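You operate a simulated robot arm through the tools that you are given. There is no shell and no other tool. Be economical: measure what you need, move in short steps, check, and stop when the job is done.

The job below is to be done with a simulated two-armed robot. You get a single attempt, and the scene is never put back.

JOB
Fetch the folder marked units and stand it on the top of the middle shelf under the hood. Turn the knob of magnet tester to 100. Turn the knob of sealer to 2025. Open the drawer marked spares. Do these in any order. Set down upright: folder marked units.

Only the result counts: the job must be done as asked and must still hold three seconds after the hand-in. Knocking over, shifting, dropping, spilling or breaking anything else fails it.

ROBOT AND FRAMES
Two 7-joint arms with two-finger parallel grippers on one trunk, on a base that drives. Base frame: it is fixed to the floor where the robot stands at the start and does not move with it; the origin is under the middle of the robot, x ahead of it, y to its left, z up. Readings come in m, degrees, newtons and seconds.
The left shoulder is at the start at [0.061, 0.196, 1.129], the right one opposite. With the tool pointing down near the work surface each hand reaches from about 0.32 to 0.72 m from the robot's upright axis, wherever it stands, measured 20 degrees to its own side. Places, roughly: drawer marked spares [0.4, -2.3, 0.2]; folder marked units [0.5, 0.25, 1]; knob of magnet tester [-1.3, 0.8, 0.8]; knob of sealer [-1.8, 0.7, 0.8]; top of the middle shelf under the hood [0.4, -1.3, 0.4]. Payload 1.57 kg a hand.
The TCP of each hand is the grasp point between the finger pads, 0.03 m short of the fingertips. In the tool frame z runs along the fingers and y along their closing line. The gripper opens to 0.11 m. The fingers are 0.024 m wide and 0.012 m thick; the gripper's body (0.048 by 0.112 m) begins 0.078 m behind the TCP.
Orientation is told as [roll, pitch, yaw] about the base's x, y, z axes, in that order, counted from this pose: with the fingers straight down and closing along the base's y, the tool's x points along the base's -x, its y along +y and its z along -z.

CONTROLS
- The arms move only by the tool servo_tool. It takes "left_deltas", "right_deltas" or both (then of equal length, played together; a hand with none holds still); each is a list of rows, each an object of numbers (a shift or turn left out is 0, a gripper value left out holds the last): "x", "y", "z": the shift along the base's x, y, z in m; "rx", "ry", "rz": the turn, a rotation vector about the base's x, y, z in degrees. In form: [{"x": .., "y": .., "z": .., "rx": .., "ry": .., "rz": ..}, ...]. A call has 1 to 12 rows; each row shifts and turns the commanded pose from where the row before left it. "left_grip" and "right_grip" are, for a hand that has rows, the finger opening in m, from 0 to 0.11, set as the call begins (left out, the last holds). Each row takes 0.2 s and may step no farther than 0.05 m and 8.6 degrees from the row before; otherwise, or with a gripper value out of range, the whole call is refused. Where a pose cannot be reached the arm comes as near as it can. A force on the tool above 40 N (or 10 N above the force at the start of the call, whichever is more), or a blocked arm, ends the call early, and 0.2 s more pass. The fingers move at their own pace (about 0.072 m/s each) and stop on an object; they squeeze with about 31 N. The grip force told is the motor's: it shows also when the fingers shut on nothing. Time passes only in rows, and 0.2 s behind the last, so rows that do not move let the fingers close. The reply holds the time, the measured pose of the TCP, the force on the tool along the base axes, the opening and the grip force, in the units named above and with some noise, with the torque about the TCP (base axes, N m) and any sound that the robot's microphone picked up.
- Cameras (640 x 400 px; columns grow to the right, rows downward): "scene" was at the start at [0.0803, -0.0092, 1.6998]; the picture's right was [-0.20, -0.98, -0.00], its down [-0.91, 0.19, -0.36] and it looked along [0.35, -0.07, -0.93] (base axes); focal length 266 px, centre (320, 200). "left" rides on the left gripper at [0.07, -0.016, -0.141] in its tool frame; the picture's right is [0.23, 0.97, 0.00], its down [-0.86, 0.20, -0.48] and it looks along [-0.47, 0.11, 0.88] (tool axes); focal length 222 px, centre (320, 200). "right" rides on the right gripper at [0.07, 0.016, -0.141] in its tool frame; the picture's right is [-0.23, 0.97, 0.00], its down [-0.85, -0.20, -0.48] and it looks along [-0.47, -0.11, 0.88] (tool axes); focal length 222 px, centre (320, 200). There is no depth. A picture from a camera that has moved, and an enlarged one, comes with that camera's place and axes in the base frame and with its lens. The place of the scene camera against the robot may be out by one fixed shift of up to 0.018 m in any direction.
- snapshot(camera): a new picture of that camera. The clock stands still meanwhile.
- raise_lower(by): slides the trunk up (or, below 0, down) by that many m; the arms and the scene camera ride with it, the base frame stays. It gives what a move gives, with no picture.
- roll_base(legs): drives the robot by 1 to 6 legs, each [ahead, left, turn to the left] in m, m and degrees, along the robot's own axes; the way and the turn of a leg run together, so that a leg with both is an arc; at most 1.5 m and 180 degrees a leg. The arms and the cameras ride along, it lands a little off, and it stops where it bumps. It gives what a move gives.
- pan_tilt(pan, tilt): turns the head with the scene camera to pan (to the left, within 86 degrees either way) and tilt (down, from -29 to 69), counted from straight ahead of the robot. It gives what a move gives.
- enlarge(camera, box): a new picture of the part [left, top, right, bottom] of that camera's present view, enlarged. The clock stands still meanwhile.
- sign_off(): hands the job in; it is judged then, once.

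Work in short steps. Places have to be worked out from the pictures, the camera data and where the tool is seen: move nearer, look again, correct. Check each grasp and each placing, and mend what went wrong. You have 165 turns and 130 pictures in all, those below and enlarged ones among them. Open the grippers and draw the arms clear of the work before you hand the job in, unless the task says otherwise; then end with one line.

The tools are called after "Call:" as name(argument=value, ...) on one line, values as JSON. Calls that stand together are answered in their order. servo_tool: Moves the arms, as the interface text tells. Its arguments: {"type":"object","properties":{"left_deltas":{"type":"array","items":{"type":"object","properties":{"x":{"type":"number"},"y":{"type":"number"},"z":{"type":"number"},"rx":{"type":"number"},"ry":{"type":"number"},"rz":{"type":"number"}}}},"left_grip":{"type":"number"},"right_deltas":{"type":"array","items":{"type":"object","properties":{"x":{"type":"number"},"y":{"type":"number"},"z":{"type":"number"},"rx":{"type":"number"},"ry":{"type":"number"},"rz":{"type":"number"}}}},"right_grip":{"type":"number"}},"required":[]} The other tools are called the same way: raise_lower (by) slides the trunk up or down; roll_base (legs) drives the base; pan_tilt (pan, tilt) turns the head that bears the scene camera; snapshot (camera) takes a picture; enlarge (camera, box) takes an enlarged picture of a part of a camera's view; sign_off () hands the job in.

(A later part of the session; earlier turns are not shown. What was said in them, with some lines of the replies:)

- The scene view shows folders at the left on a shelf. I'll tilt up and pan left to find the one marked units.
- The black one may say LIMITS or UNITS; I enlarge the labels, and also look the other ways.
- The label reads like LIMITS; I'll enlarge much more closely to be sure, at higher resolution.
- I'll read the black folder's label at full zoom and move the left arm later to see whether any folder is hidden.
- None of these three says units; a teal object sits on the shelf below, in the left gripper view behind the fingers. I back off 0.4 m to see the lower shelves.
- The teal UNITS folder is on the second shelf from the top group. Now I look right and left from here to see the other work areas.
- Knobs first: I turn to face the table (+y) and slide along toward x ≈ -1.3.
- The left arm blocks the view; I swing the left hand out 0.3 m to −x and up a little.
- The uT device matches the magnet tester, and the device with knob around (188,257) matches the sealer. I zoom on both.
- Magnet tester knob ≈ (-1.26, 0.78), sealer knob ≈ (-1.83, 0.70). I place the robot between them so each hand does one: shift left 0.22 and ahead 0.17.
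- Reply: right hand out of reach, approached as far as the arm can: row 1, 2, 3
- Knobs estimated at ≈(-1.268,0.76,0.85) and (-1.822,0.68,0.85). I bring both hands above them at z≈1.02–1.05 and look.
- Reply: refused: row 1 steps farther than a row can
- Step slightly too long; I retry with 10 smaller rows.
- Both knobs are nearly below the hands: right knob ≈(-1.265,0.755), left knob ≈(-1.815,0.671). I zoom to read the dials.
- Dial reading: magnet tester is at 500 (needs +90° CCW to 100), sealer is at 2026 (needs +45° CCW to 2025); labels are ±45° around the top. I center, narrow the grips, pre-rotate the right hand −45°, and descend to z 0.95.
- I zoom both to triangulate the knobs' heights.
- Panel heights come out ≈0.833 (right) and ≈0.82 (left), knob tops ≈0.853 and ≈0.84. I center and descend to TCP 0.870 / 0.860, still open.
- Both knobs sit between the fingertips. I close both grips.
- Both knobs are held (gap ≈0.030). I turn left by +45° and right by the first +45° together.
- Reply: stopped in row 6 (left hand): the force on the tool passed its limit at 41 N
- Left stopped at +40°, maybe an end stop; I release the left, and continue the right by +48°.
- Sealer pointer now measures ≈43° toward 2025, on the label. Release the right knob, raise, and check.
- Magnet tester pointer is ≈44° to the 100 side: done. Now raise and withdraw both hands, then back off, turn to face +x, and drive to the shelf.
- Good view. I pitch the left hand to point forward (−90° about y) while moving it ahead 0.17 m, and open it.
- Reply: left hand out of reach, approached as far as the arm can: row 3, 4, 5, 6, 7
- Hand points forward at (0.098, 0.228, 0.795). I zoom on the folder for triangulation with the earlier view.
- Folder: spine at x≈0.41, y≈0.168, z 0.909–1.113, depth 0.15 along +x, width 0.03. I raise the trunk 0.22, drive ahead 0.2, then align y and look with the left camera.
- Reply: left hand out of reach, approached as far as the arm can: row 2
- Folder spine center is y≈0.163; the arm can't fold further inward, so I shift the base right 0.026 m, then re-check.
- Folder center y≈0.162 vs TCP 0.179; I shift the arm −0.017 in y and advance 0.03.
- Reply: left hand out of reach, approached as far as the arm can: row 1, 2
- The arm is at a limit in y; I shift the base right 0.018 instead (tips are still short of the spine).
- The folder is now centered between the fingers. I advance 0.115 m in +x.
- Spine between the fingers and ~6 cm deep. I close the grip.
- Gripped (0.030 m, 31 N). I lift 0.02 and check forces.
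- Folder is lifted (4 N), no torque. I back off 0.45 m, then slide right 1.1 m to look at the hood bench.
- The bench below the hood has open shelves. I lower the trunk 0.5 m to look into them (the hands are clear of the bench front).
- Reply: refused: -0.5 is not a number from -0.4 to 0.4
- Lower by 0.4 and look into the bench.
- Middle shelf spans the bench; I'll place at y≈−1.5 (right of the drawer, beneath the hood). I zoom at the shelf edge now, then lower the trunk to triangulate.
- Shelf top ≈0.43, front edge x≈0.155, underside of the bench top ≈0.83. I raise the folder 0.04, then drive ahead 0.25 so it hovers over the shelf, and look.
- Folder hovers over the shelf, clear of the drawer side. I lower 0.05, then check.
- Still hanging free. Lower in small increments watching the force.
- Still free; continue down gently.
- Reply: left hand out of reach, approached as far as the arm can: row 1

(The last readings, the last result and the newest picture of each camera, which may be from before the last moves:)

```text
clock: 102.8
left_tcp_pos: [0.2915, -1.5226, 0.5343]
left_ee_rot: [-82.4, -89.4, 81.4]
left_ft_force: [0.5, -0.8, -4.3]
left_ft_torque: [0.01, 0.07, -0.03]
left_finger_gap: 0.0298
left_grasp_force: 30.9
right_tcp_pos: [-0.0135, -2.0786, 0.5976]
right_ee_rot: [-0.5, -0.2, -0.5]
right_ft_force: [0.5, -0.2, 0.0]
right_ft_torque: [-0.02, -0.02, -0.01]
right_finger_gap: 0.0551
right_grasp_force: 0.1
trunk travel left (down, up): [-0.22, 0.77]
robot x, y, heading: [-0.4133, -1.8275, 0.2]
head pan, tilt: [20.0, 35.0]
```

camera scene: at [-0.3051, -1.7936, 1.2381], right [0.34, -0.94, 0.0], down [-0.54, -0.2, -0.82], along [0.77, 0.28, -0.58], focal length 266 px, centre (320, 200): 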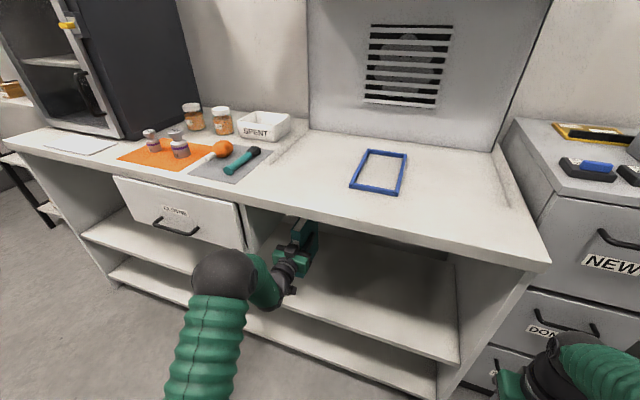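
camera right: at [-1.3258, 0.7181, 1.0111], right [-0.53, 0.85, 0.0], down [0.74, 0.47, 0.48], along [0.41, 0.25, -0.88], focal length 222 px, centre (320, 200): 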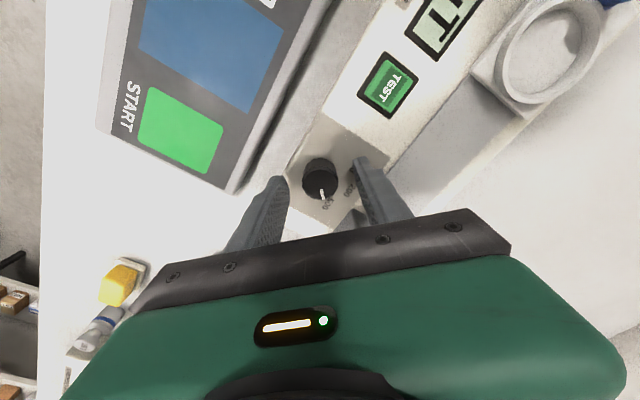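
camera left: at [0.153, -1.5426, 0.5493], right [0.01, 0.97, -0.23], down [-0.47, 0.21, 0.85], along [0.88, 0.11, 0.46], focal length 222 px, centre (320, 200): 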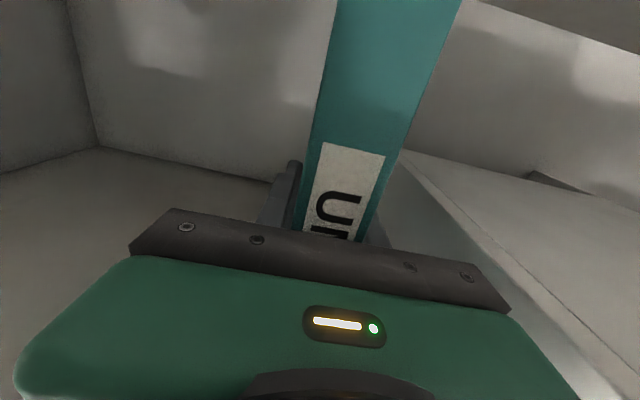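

No contact yet and the arm nears its limit; I lower the trunk 0.01 and watch the force.

Call:
raise_lower(by=-0.008)

Call:
snapshot(camera="left")

```text
clock: 103.3
left_tcp_pos: [0.2921, -1.5227, 0.5269]
left_ee_rot: [-95.0, -89.4, 94.0]
left_ft_force: [2.3, 1.3, -0.1]
left_ft_torque: [0.12, 0.12, -0.05]
left_finger_gap: 0.0299
left_grasp_force: 30.8
right_tcp_pos: [-0.0146, -2.0792, 0.5903]
right_ee_rot: [-0.6, -0.3, -0.3]
right_ft_force: [-0.6, 0.6, -0.5]
right_ft_torque: [0.0, -0.05, 0.01]
right_finger_gap: 0.055
right_grasp_force: 0.0
trunk travel left (down, up): [-0.212, 0.778]
robot x, y, heading: [-0.4157, -1.826, 0.1]
head pan, tilt: [20.0, 35.0]
```

```text
69 pictures are left
camera left: at [0.1512, -1.5371, 0.4575], right [0.02, 0.97, -0.24], down [-0.48, 0.22, 0.85], along [0.88, 0.1, 0.47], focal length 222 px, centre (320, 200)
```

left: 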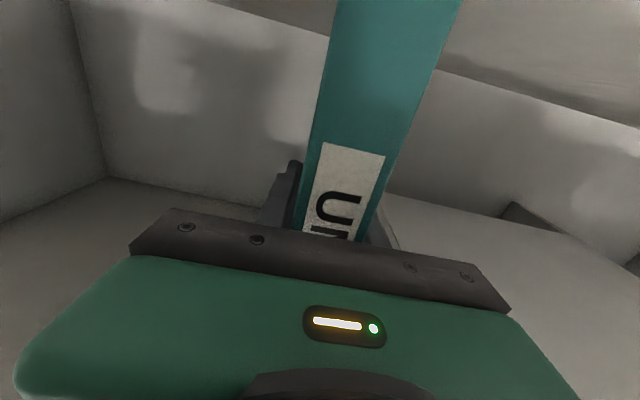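

Contact: the shelf now carries the weight. I settle 2 mm more and open the gripper slightly.

Call:
servo_tool(left_deltas=[{"z": -0.0015}, {}, {}])

Call:
servo_tool(left_deltas=[{}, {}, {}, {}], left_grip=0.06)

Call:
snapshot(camera="left")

Call:
enlarge(camera="scene", box=[230, 190, 390, 290])

```text
clock: 104.1
left_tcp_pos: [0.2929, -1.5229, 0.5271]
left_ee_rot: [-107.9, -89.4, 106.9]
left_ft_force: [0.6, 1.9, 12.1]
left_ft_torque: [0.41, 1.08, -0.13]
left_finger_gap: 0.0297
left_grasp_force: 30.9
right_tcp_pos: [-0.0153, -2.0781, 0.5896]
right_ee_rot: [-0.4, -0.4, -0.4]
right_ft_force: [-0.1, 0.7, -0.3]
right_ft_torque: [0.01, -0.02, -0.01]
right_finger_gap: 0.0553
right_grasp_force: 0.1
trunk travel left (down, up): [-0.212, 0.778]
robot x, y, heading: [-0.4218, -1.8277, 0.3]
head pan, tilt: [20.0, 35.0]
```

```text
clock: 105.1
left_tcp_pos: [0.2919, -1.5231, 0.5241]
left_ee_rot: [-84.4, -89.3, 83.4]
left_ft_force: [-0.8, -0.8, 0.7]
left_ft_torque: [0.03, -0.04, 0.0]
left_finger_gap: 0.0602
left_grasp_force: 0.1
right_tcp_pos: [-0.0154, -2.0781, 0.5894]
right_ee_rot: [-0.4, -0.2, -0.3]
right_ft_force: [0.1, 0.3, -0.2]
right_ft_torque: [0.02, -0.02, -0.01]
right_finger_gap: 0.0549
right_grasp_force: 0.0
trunk travel left (down, up): [-0.212, 0.778]
robot x, y, heading: [-0.4177, -1.8268, 0.2]
head pan, tilt: [20.0, 35.0]
```

```text
68 pictures are left
camera left: at [0.151, -1.5372, 0.4553], right [0.02, 0.97, -0.24], down [-0.47, 0.22, 0.85], along [0.88, 0.1, 0.46], focal length 222 px, centre (320, 200)
```

left: 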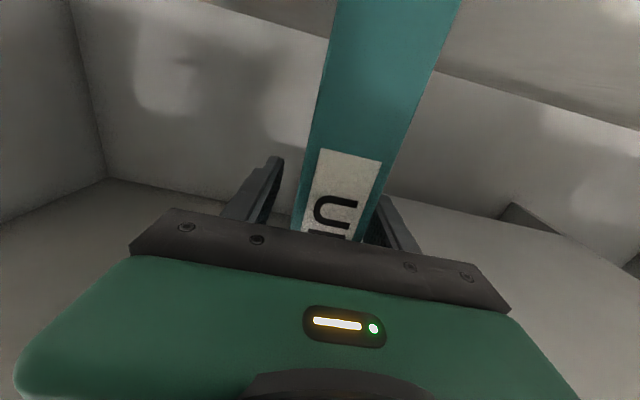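

```text
4.00 times, centred on (310, 240) of scene
camera zoom: at [-0.3067, -1.7939, 1.2303], right [0.34, -0.94, 0.0], down [-0.54, -0.2, -0.82], along [0.77, 0.28, -0.58], focal length 1066 px, centre (360, 40)
```

zoom: 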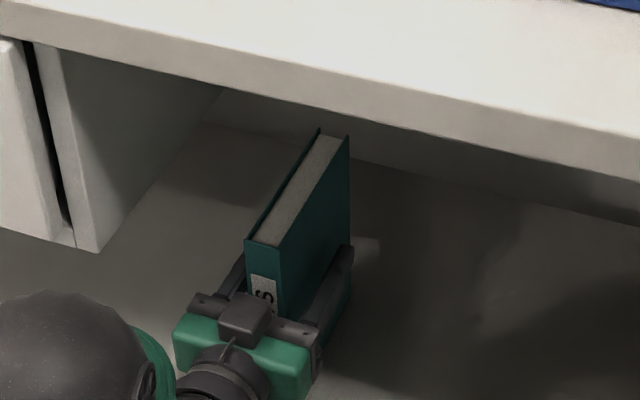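

Folder stands on its own. I open wider for clearance and back straight out with the arm first.

Call:
servo_tool(left_deltas=[{}, {}, {"x": -0.02}, {"x": -0.02}, {"x": -0.02}, {"x": -0.02}, {"x": -0.02}, {"x": -0.02}], left_grip=0.085)

Call:
snapshot(camera="left")

```text
clock: 106.9
left_tcp_pos: [0.172, -1.5223, 0.5265]
left_ee_rot: [-88.6, -89.4, 87.4]
left_ft_force: [0.7, 0.4, -0.7]
left_ft_torque: [-0.02, 0.0, -0.03]
left_finger_gap: 0.0851
left_grasp_force: 0.1
right_tcp_pos: [-0.0159, -2.079, 0.5902]
right_ee_rot: [-0.4, -0.3, -0.4]
right_ft_force: [-1.2, -0.2, 0.4]
right_ft_torque: [0.02, -0.01, 0.02]
right_finger_gap: 0.0551
right_grasp_force: 0.1
trunk travel left (down, up): [-0.212, 0.778]
robot x, y, heading: [-0.4172, -1.83, 0.2]
head pan, tilt: [20.0, 35.0]
```

```text
66 pictures are left
camera left: at [0.0313, -1.5376, 0.4562], right [0.02, 0.97, -0.24], down [-0.47, 0.22, 0.85], along [0.88, 0.1, 0.46], focal length 222 px, centre (320, 200)
```

left: 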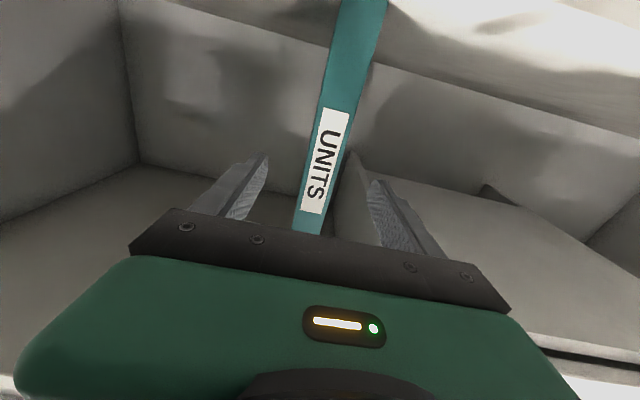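

Hand is clear; folder stands upright. I back the base off 0.3 m, shift right toward the drawer unit and look at both.

Call:
roll_base(legs=[[-0.3, 0, 0], [0, -0.35, 0]])

Call:
pan_tilt(pan=0, tilt=35)

Call:
snapshot(camera="scene")

```text
clock: 110.8
left_tcp_pos: [-0.1295, -1.8704, 0.5251]
left_ee_rot: [-85.0, -89.3, 84.3]
left_ft_force: [-0.4, 0.6, -0.3]
left_ft_torque: [0.01, -0.03, 0.03]
left_finger_gap: 0.0849
left_grasp_force: 0.1
right_tcp_pos: [-0.3151, -2.426, 0.5898]
right_ee_rot: [-0.7, -0.3, -0.1]
right_ft_force: [0.9, -0.2, -0.1]
right_ft_torque: [-0.01, 0.03, -0.02]
right_finger_gap: 0.055
right_grasp_force: 0.1
trunk travel left (down, up): [-0.212, 0.778]
robot x, y, heading: [-0.7193, -2.1802, 0.3]
head pan, tilt: [20.0, 35.0]
```

```text
clock: 111.7
left_tcp_pos: [-0.1311, -1.87, 0.5278]
left_ee_rot: [-90.7, -89.5, 89.9]
left_ft_force: [-0.3, -0.1, 0.7]
left_ft_torque: [-0.01, 0.01, 0.03]
left_finger_gap: 0.0846
left_grasp_force: 0.1
right_tcp_pos: [-0.3155, -2.4275, 0.5907]
right_ee_rot: [-0.4, -0.3, -0.2]
right_ft_force: [0.4, 0.4, -0.2]
right_ft_torque: [0.02, -0.02, 0.01]
right_finger_gap: 0.0549
right_grasp_force: 0.0
trunk travel left (down, up): [-0.212, 0.778]
robot x, y, heading: [-0.7165, -2.1803, 0.5]
head pan, tilt: [0.0, 35.0]
```

```text
65 pictures are left
camera scene: at [-0.6027, -2.174, 1.2303], right [0.01, -1.0, 0.0], down [-0.58, 0.0, -0.82], along [0.82, 0.01, -0.58], focal length 266 px, centre (320, 200)
```

scene: 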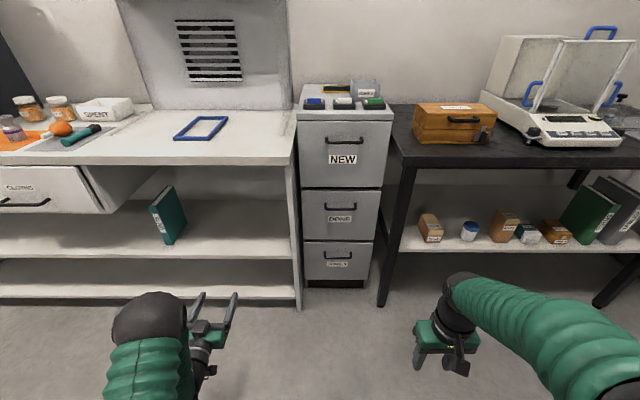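

The folder stands well on the middle shelf. SPARES is the bottom drawer; I zoom on it, then lower the trunk and zoom again to triangulate its handle.

Call:
enlarge(camera="scene", box=[290, 180, 400, 300])

Call:
raise_lower(by=-0.2)

Call:
enlarge(camera="scene", box=[280, 110, 400, 260])

```text
3.33 times, centred on (345, 240) of scene
camera zoom: at [-0.6027, -2.174, 1.2303], right [0.01, -1.0, 0.0], down [-0.58, 0.0, -0.82], along [0.82, 0.01, -0.58], focal length 888 px, centre (237, 67)
```

zoom: 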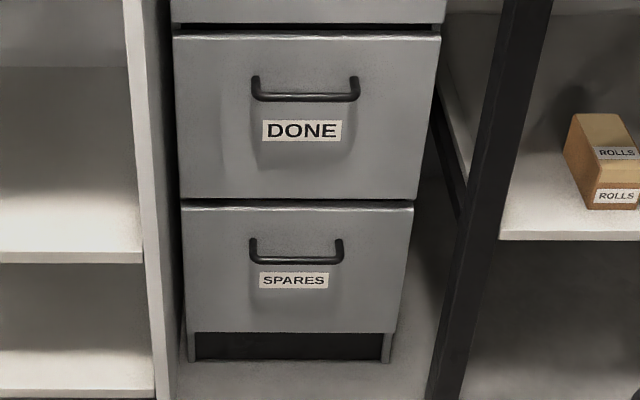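

```text
clock: 113.8
left_tcp_pos: [-0.1292, -1.8702, 0.3267]
left_ee_rot: [-91.5, -89.3, 90.7]
left_ft_force: [-0.3, 0.0, -0.4]
left_ft_torque: [0.0, -0.04, -0.02]
left_finger_gap: 0.0851
left_grasp_force: 0.1
right_tcp_pos: [-0.3148, -2.4264, 0.3898]
right_ee_rot: [-0.5, -0.5, -0.2]
right_ft_force: [0.2, 0.3, -0.2]
right_ft_torque: [0.02, 0.02, -0.02]
right_finger_gap: 0.0552
right_grasp_force: 0.1
trunk travel left (down, up): [-0.012, 0.978]
robot x, y, heading: [-0.7204, -2.1777, 0.5]
head pan, tilt: [0.0, 35.0]
```

```text
2.67 times, centred on (340, 185) of scene
camera zoom: at [-0.6031, -2.1736, 1.0304], right [0.01, -1.0, 0.0], down [-0.58, 0.0, -0.82], along [0.82, 0.01, -0.58], focal length 710 px, centre (267, 240)
```

zoom: 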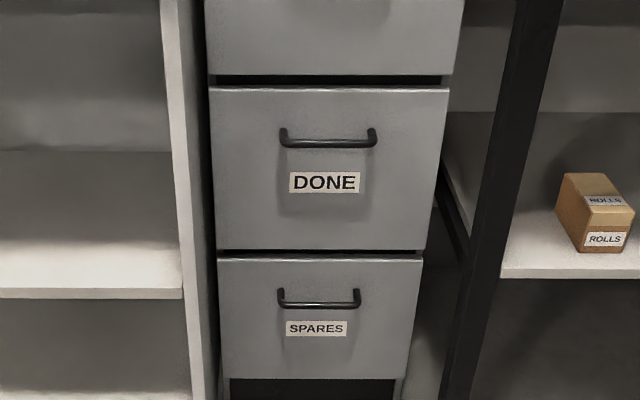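

SPARES handle ≈ (0.26, −2.25, 0.30), to be refined. I slide right 0.38 m to bring it in front of the left hand, and roll that hand 90° so its fingers close vertically.

Call:
roll_base(legs=[[0, -0.38, -0.4]])

Call:
servo_tool(left_deltas=[{"rx": -8.2}, {"rx": -8.2}, {"rx": -8.2}, {"rx": -8.2}, {"rx": -8.2}, {"rx": -8.2}, {"rx": -8.2}, {"rx": -8.2}, {"rx": -8.2}, {"rx": -8.2}, {"rx": -8}], left_grip=0.06)

Call:
snapshot(camera="left")

Call:
snapshot(camera="scene")

```text
clock: 116.2
left_tcp_pos: [-0.1273, -2.2536, 0.3258]
left_ee_rot: [-90.6, -89.4, 89.4]
left_ft_force: [-0.1, 0.1, 0.2]
left_ft_torque: [0.03, -0.02, 0.02]
left_finger_gap: 0.0849
left_grasp_force: 0.0
right_tcp_pos: [-0.3147, -2.8091, 0.3913]
right_ee_rot: [-0.6, -0.4, -0.5]
right_ft_force: [-0.2, 0.1, -0.7]
right_ft_torque: [0.01, -0.02, -0.01]
right_finger_gap: 0.0553
right_grasp_force: 0.1
trunk travel left (down, up): [-0.012, 0.978]
robot x, y, heading: [-0.7178, -2.5599, 0.5]
head pan, tilt: [0.0, 35.0]
```

```text
clock: 118.7
left_tcp_pos: [-0.1274, -2.2533, 0.3266]
left_ee_rot: [-91.1, 0.8, 90.1]
left_ft_force: [0.4, -0.4, -0.3]
left_ft_torque: [0.01, -0.02, 0.03]
left_finger_gap: 0.0601
left_grasp_force: 0.0
right_tcp_pos: [-0.3156, -2.808, 0.3911]
right_ee_rot: [-0.7, -0.4, -0.4]
right_ft_force: [0.9, 0.6, -1.2]
right_ft_torque: [0.04, -0.01, 0.01]
right_finger_gap: 0.0551
right_grasp_force: 0.1
trunk travel left (down, up): [-0.012, 0.978]
robot x, y, heading: [-0.7131, -2.5579, 0.1]
head pan, tilt: [0.0, 35.0]
```

```text
62 pictures are left
camera left: at [-0.2685, -2.3229, 0.3413], right [0.02, -0.24, -0.97], down [-0.48, 0.85, -0.22], along [0.88, 0.47, -0.1], focal length 222 px, centre (320, 200)
```

left: 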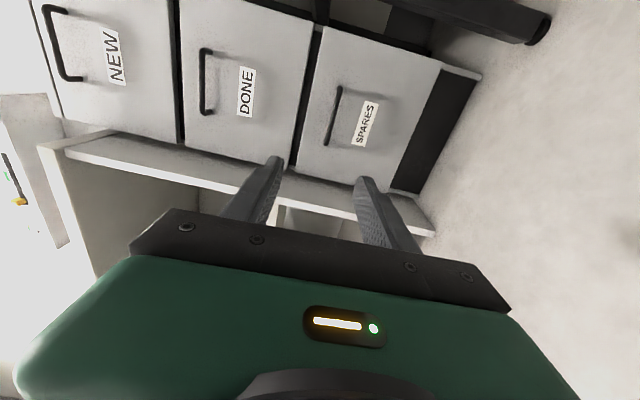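

```text
61 pictures are left
camera scene: at [-0.6012, -2.5541, 1.0303], right [0.0, -1.0, 0.0], down [-0.58, 0.0, -0.82], along [0.82, 0.0, -0.58], focal length 266 px, centre (320, 200)
```

scene: 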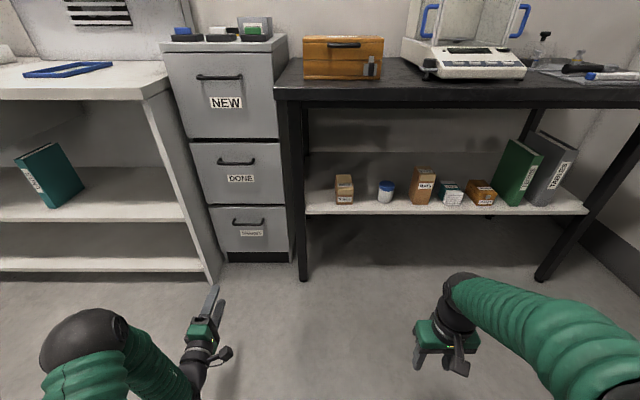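

Handle refined: bar ≈ (0.255, −2.257, 0.307). I drive ahead 0.26, lower the hand 0.02, and look again.

Call:
roll_base(legs=[[0.26, 0, 0]])

Call:
servo_tool(left_deltas=[{"z": -0.01}, {"z": -0.009}, {}])

Call:
snapshot(camera="left")

```text
clock: 120.5
left_tcp_pos: [0.1389, -2.2522, 0.3265]
left_ee_rot: [-91.0, 0.6, 90.1]
left_ft_force: [-0.3, 0.2, -0.4]
left_ft_torque: [-0.01, 0.01, -0.03]
left_finger_gap: 0.06
left_grasp_force: 0.2
right_tcp_pos: [-0.0494, -2.8078, 0.3897]
right_ee_rot: [-0.4, -0.5, -0.4]
right_ft_force: [-0.1, -0.2, -0.8]
right_ft_torque: [-0.03, 0.06, 0.02]
right_finger_gap: 0.0548
right_grasp_force: 0.0
trunk travel left (down, up): [-0.012, 0.978]
robot x, y, heading: [-0.4504, -2.5599, 0.4]
head pan, tilt: [0.0, 35.0]
```

```text
clock: 121.3
left_tcp_pos: [0.139, -2.252, 0.3095]
left_ee_rot: [-90.9, 0.6, 90.1]
left_ft_force: [-1.1, -0.4, -0.6]
left_ft_torque: [0.01, 0.0, -0.02]
left_finger_gap: 0.0598
left_grasp_force: 0.0
right_tcp_pos: [-0.0491, -2.8081, 0.3909]
right_ee_rot: [-0.4, -0.5, -0.4]
right_ft_force: [0.0, -0.9, -0.2]
right_ft_torque: [-0.02, 0.01, 0.04]
right_finger_gap: 0.0551
right_grasp_force: 0.1
trunk travel left (down, up): [-0.012, 0.978]
robot x, y, heading: [-0.4538, -2.5554, 0.1]
head pan, tilt: [0.0, 35.0]
```

```text
60 pictures are left
camera left: at [-0.002, -2.3216, 0.3233], right [0.02, -0.24, -0.97], down [-0.48, 0.85, -0.22], along [0.88, 0.47, -0.1], focal length 222 px, centre (320, 200)
```

left: 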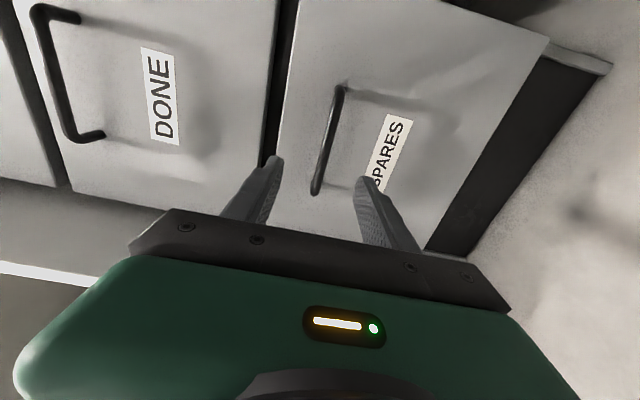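

Bar estimate now y≈−2.258, z≈0.303, x 0.255–0.29. I advance to x≈0.215 with small corrections and look.

Call:
servo_tool(left_deltas=[{"x": 0.02, "y": -0.003, "z": -0.003}, {"x": 0.02, "y": -0.002, "z": -0.003}, {"x": 0.02}, {"x": 0.015}, {}])

Call:
snapshot(camera="left")

```text
clock: 122.5
left_tcp_pos: [0.2156, -2.2559, 0.3024]
left_ee_rot: [-91.1, 0.6, 90.1]
left_ft_force: [0.4, -0.6, 0.2]
left_ft_torque: [-0.02, 0.0, 0.03]
left_finger_gap: 0.0603
left_grasp_force: 0.0
right_tcp_pos: [-0.0493, -2.8071, 0.3908]
right_ee_rot: [-0.5, -0.5, -0.4]
right_ft_force: [-0.5, 0.0, 0.6]
right_ft_torque: [-0.01, -0.02, -0.03]
right_finger_gap: 0.0548
right_grasp_force: 0.1
trunk travel left (down, up): [-0.012, 0.978]
robot x, y, heading: [-0.449, -2.561, 0.1]
head pan, tilt: [0.0, 35.0]
```

```text
59 pictures are left
camera left: at [0.0739, -2.3268, 0.3159], right [0.02, -0.24, -0.97], down [-0.48, 0.85, -0.22], along [0.88, 0.47, -0.1], focal length 222 px, centre (320, 200)
```

left: 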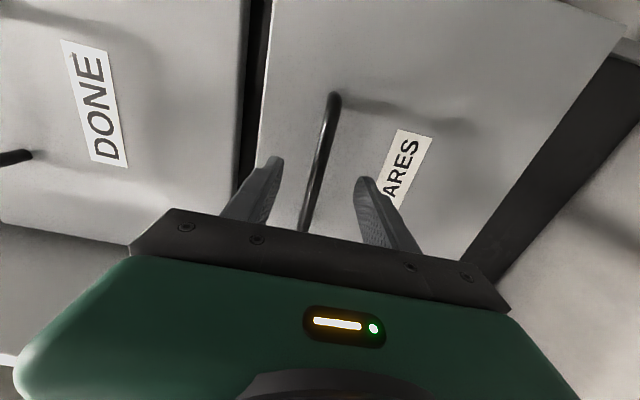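

The bar lies between the fingers vertically. I advance 0.03 slowly and then look.

Call:
servo_tool(left_deltas=[{"x": 0.01}, {"x": 0.01}, {"x": 0.01}, {}])

Call:
snapshot(camera="left")

```text
clock: 123.5
left_tcp_pos: [0.2437, -2.2563, 0.3014]
left_ee_rot: [-91.0, 0.6, 90.1]
left_ft_force: [-0.1, 0.9, 0.2]
left_ft_torque: [0.0, 0.0, -0.01]
left_finger_gap: 0.06
left_grasp_force: 0.0
right_tcp_pos: [-0.0499, -2.808, 0.39]
right_ee_rot: [-0.5, -0.5, -0.4]
right_ft_force: [0.0, 0.4, -0.2]
right_ft_torque: [-0.04, 0.02, 0.0]
right_finger_gap: 0.0551
right_grasp_force: 0.0
trunk travel left (down, up): [-0.012, 0.978]
robot x, y, heading: [-0.4497, -2.5612, 0.2]
head pan, tilt: [0.0, 35.0]
```

```text
58 pictures are left
camera left: at [0.1025, -2.3269, 0.3161], right [0.02, -0.24, -0.97], down [-0.48, 0.85, -0.22], along [0.88, 0.47, -0.1], focal length 222 px, centre (320, 200)
```

left: 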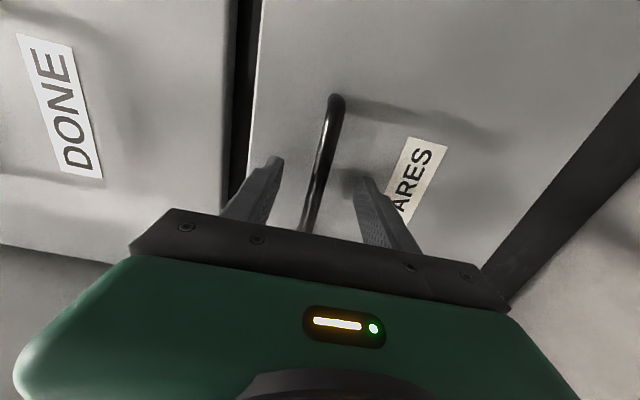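

Fingertips appear near the drawer face; I close the grip on the bar.

Call:
servo_tool(left_deltas=[{}, {}, {}, {}, {}], left_grip=0.0)

Call:
snapshot(camera="left")

```text
clock: 124.7
left_tcp_pos: [0.2426, -2.2558, 0.3037]
left_ee_rot: [-91.4, 0.5, 90.2]
left_ft_force: [0.7, 2.0, 15.6]
left_ft_torque: [0.67, -0.07, -0.24]
left_finger_gap: 0.0118
left_grasp_force: 29.1
right_tcp_pos: [-0.05, -2.8091, 0.3921]
right_ee_rot: [-0.3, -0.7, -0.3]
right_ft_force: [-0.2, 0.9, -0.5]
right_ft_torque: [0.0, 0.0, -0.01]
right_finger_gap: 0.0551
right_grasp_force: 0.1
trunk travel left (down, up): [-0.012, 0.978]
robot x, y, heading: [-0.4484, -2.5617, 0.1]
head pan, tilt: [0.0, 35.0]
```

```text
57 pictures are left
camera left: at [0.1026, -2.3269, 0.3184], right [0.02, -0.24, -0.97], down [-0.48, 0.85, -0.22], along [0.88, 0.47, -0.09], focal length 222 px, centre (320, 200)
```

left: 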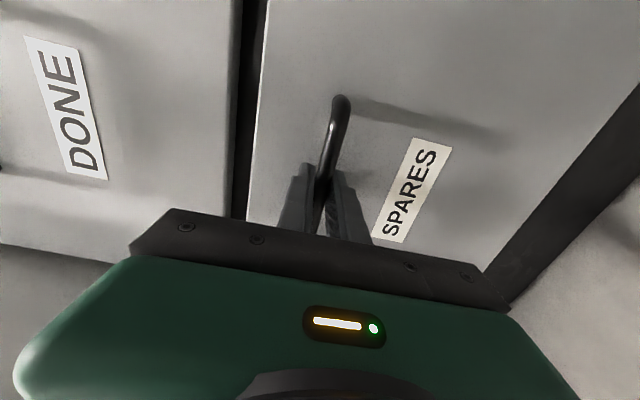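

Bar gripped (12 mm). I relieve 3 mm upward and pull −0.1 in x.

Call:
servo_tool(left_deltas=[{"z": 0.003}, {}, {"x": -0.01}, {"x": -0.02}, {"x": -0.02}, {"x": -0.02}, {"x": -0.02}, {"x": -0.02}])

Call:
snapshot(camera="scene")

```text
clock: 126.5
left_tcp_pos: [0.132, -2.2555, 0.3064]
left_ee_rot: [-91.0, 0.5, 90.2]
left_ft_force: [1.9, 8.1, 0.9]
left_ft_torque: [0.68, -0.02, 0.08]
left_finger_gap: 0.0119
left_grasp_force: 29.1
right_tcp_pos: [-0.049, -2.8071, 0.391]
right_ee_rot: [-0.4, -0.5, -0.4]
right_ft_force: [0.5, -0.1, 0.1]
right_ft_torque: [0.04, 0.01, 0.01]
right_finger_gap: 0.055
right_grasp_force: 0.1
trunk travel left (down, up): [-0.012, 0.978]
robot x, y, heading: [-0.4481, -2.5589, 0.2]
head pan, tilt: [0.0, 35.0]
```

```text
56 pictures are left
camera scene: at [-0.3352, -2.5529, 1.0303], right [0.0, -1.0, 0.0], down [-0.58, 0.0, -0.82], along [0.82, 0.0, -0.58], focal length 266 px, centre (320, 200)
```

scene: 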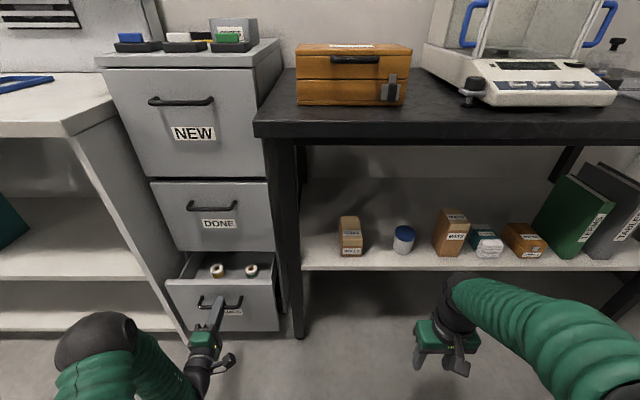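

The drawer opens smoothly, about 0.11 m. I pull another 0.14.

Call:
servo_tool(left_deltas=[{"x": -0.02}, {"x": -0.02}, {"x": -0.02}, {"x": -0.02}, {"x": -0.02}, {"x": -0.02}, {"x": -0.02}, {}])

Call:
snapshot(camera="scene")

```text
clock: 128.3
left_tcp_pos: [-0.0074, -2.2568, 0.3033]
left_ee_rot: [-91.0, 0.6, 90.1]
left_ft_force: [0.3, 3.4, -2.8]
left_ft_torque: [0.68, -0.02, 0.08]
left_finger_gap: 0.0119
left_grasp_force: 28.8
right_tcp_pos: [-0.0488, -2.8074, 0.3915]
right_ee_rot: [-0.5, -0.6, -0.4]
right_ft_force: [-0.1, -0.6, -0.5]
right_ft_torque: [-0.02, -0.04, -0.01]
right_finger_gap: 0.0551
right_grasp_force: 0.1
trunk travel left (down, up): [-0.012, 0.978]
robot x, y, heading: [-0.4494, -2.5603, 0.3]
head pan, tilt: [0.0, 35.0]
```

```text
55 pictures are left
camera scene: at [-0.3352, -2.5528, 1.0303], right [0.0, -1.0, 0.0], down [-0.58, 0.0, -0.82], along [0.82, 0.0, -0.58], focal length 266 px, centre (320, 200)
```

scene: 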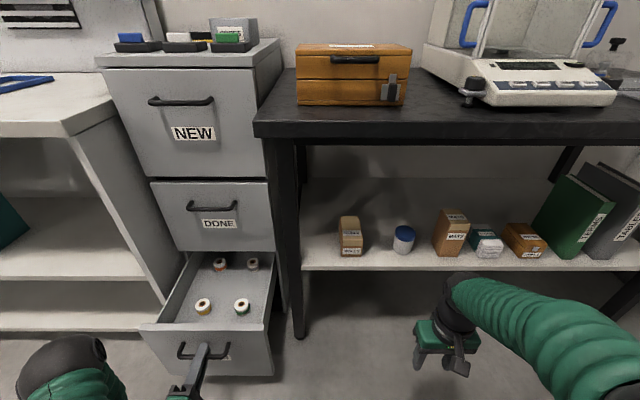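

Open ~0.25 m; I pull a bit more, slowly, to be sure it counts as open.

Call:
servo_tool(left_deltas=[{"x": -0.012}, {"x": -0.012}, {"x": -0.012}, {"x": -0.012}, {"x": -0.012}, {}])

```text
clock: 129.7
left_tcp_pos: [-0.0659, -2.257, 0.305]
left_ee_rot: [-91.1, 0.6, 90.2]
left_ft_force: [-0.2, 6.1, 2.7]
left_ft_torque: [0.71, -0.01, 0.2]
left_finger_gap: 0.0115
left_grasp_force: 29.1
right_tcp_pos: [-0.0495, -2.8078, 0.3911]
right_ee_rot: [-0.5, -0.6, -0.4]
right_ft_force: [0.1, 0.3, 0.9]
right_ft_torque: [0.0, -0.01, -0.02]
right_finger_gap: 0.0551
right_grasp_force: 0.1
trunk travel left (down, up): [-0.012, 0.978]
robot x, y, heading: [-0.4494, -2.5552, 0.4]
head pan, tilt: [0.0, 35.0]
```

Open ≈0.31 m, no stop met; enough. I release, withdraw the hand and back away.

Call:
servo_tool(left_deltas=[{}, {}, {}, {"x": -0.02}, {"x": -0.02}, {"x": -0.02}], left_grip=0.07)

Call:
roll_base(legs=[[-0.3, 0, 0]])

Call:
pan_tilt(pan=15, tilt=30)

Call:
snapshot(camera="scene")

```text
clock: 131.1
left_tcp_pos: [-0.1264, -2.2537, 0.3001]
left_ee_rot: [-91.1, 0.7, 90.1]
left_ft_force: [0.1, -0.1, -0.5]
left_ft_torque: [-0.02, 0.01, -0.01]
left_finger_gap: 0.0701
left_grasp_force: 0.0
left hand out of reach, approached as far as the arm can: row 5
right_tcp_pos: [-0.0498, -2.8084, 0.3914]
right_ee_rot: [-0.5, -0.5, -0.4]
right_ft_force: [-0.4, 0.5, -0.6]
right_ft_torque: [0.01, 0.01, -0.02]
right_finger_gap: 0.0552
right_grasp_force: 0.1
trunk travel left (down, up): [-0.012, 0.978]
robot x, y, heading: [-0.4476, -2.5577, 0.3]
head pan, tilt: [0.0, 35.0]
```

```text
clock: 133.2
left_tcp_pos: [-0.43, -2.2549, 0.2997]
left_ee_rot: [-91.1, 0.6, 90.1]
left_ft_force: [-0.1, -0.5, -0.7]
left_ft_torque: [0.0, -0.03, -0.02]
left_finger_gap: 0.07
left_grasp_force: 0.1
right_tcp_pos: [-0.3536, -2.8097, 0.3909]
right_ee_rot: [-0.5, -0.4, -0.4]
right_ft_force: [0.7, -0.1, 0.1]
right_ft_torque: [0.0, -0.01, 0.01]
right_finger_gap: 0.0551
right_grasp_force: 0.0
trunk travel left (down, up): [-0.012, 0.978]
robot x, y, heading: [-0.7517, -2.5537, 0.2]
head pan, tilt: [0.0, 35.0]
```

```text
clock: 134.0
left_tcp_pos: [-0.4316, -2.2541, 0.3003]
left_ee_rot: [-91.2, 0.5, 90.2]
left_ft_force: [-0.3, -0.1, 0.4]
left_ft_torque: [0.0, -0.03, 0.03]
left_finger_gap: 0.0702
left_grasp_force: 0.1
right_tcp_pos: [-0.3533, -2.8086, 0.3907]
right_ee_rot: [-0.5, -0.5, -0.4]
right_ft_force: [0.4, 0.3, 0.1]
right_ft_torque: [-0.01, 0.01, 0.01]
right_finger_gap: 0.0549
right_grasp_force: 0.1
trunk travel left (down, up): [-0.012, 0.978]
robot x, y, heading: [-0.7512, -2.5637, 0.3]
head pan, tilt: [15.0, 30.0]
```

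```text
54 pictures are left
camera scene: at [-0.6406, -2.5304, 1.0382], right [0.26, -0.97, 0.0], down [-0.48, -0.13, -0.87], along [0.84, 0.23, -0.5], focal length 266 px, centre (320, 200)
```

scene: 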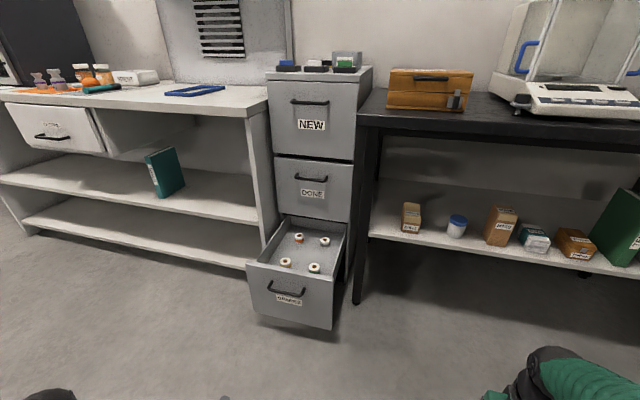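

The drawer is open, the folder stands upright on the middle shelf, both knobs were checked, and the grippers are open and clear. I hand in.

Call:
sign_off()

```text
The job is handed in.
```

I handed the job in with all four parts done: the units folder stands upright on the middle shelf under the hood, the magnet tester knob is at 100, the sealer knob is at 2025, and the spares drawer is open about 0.3 m.
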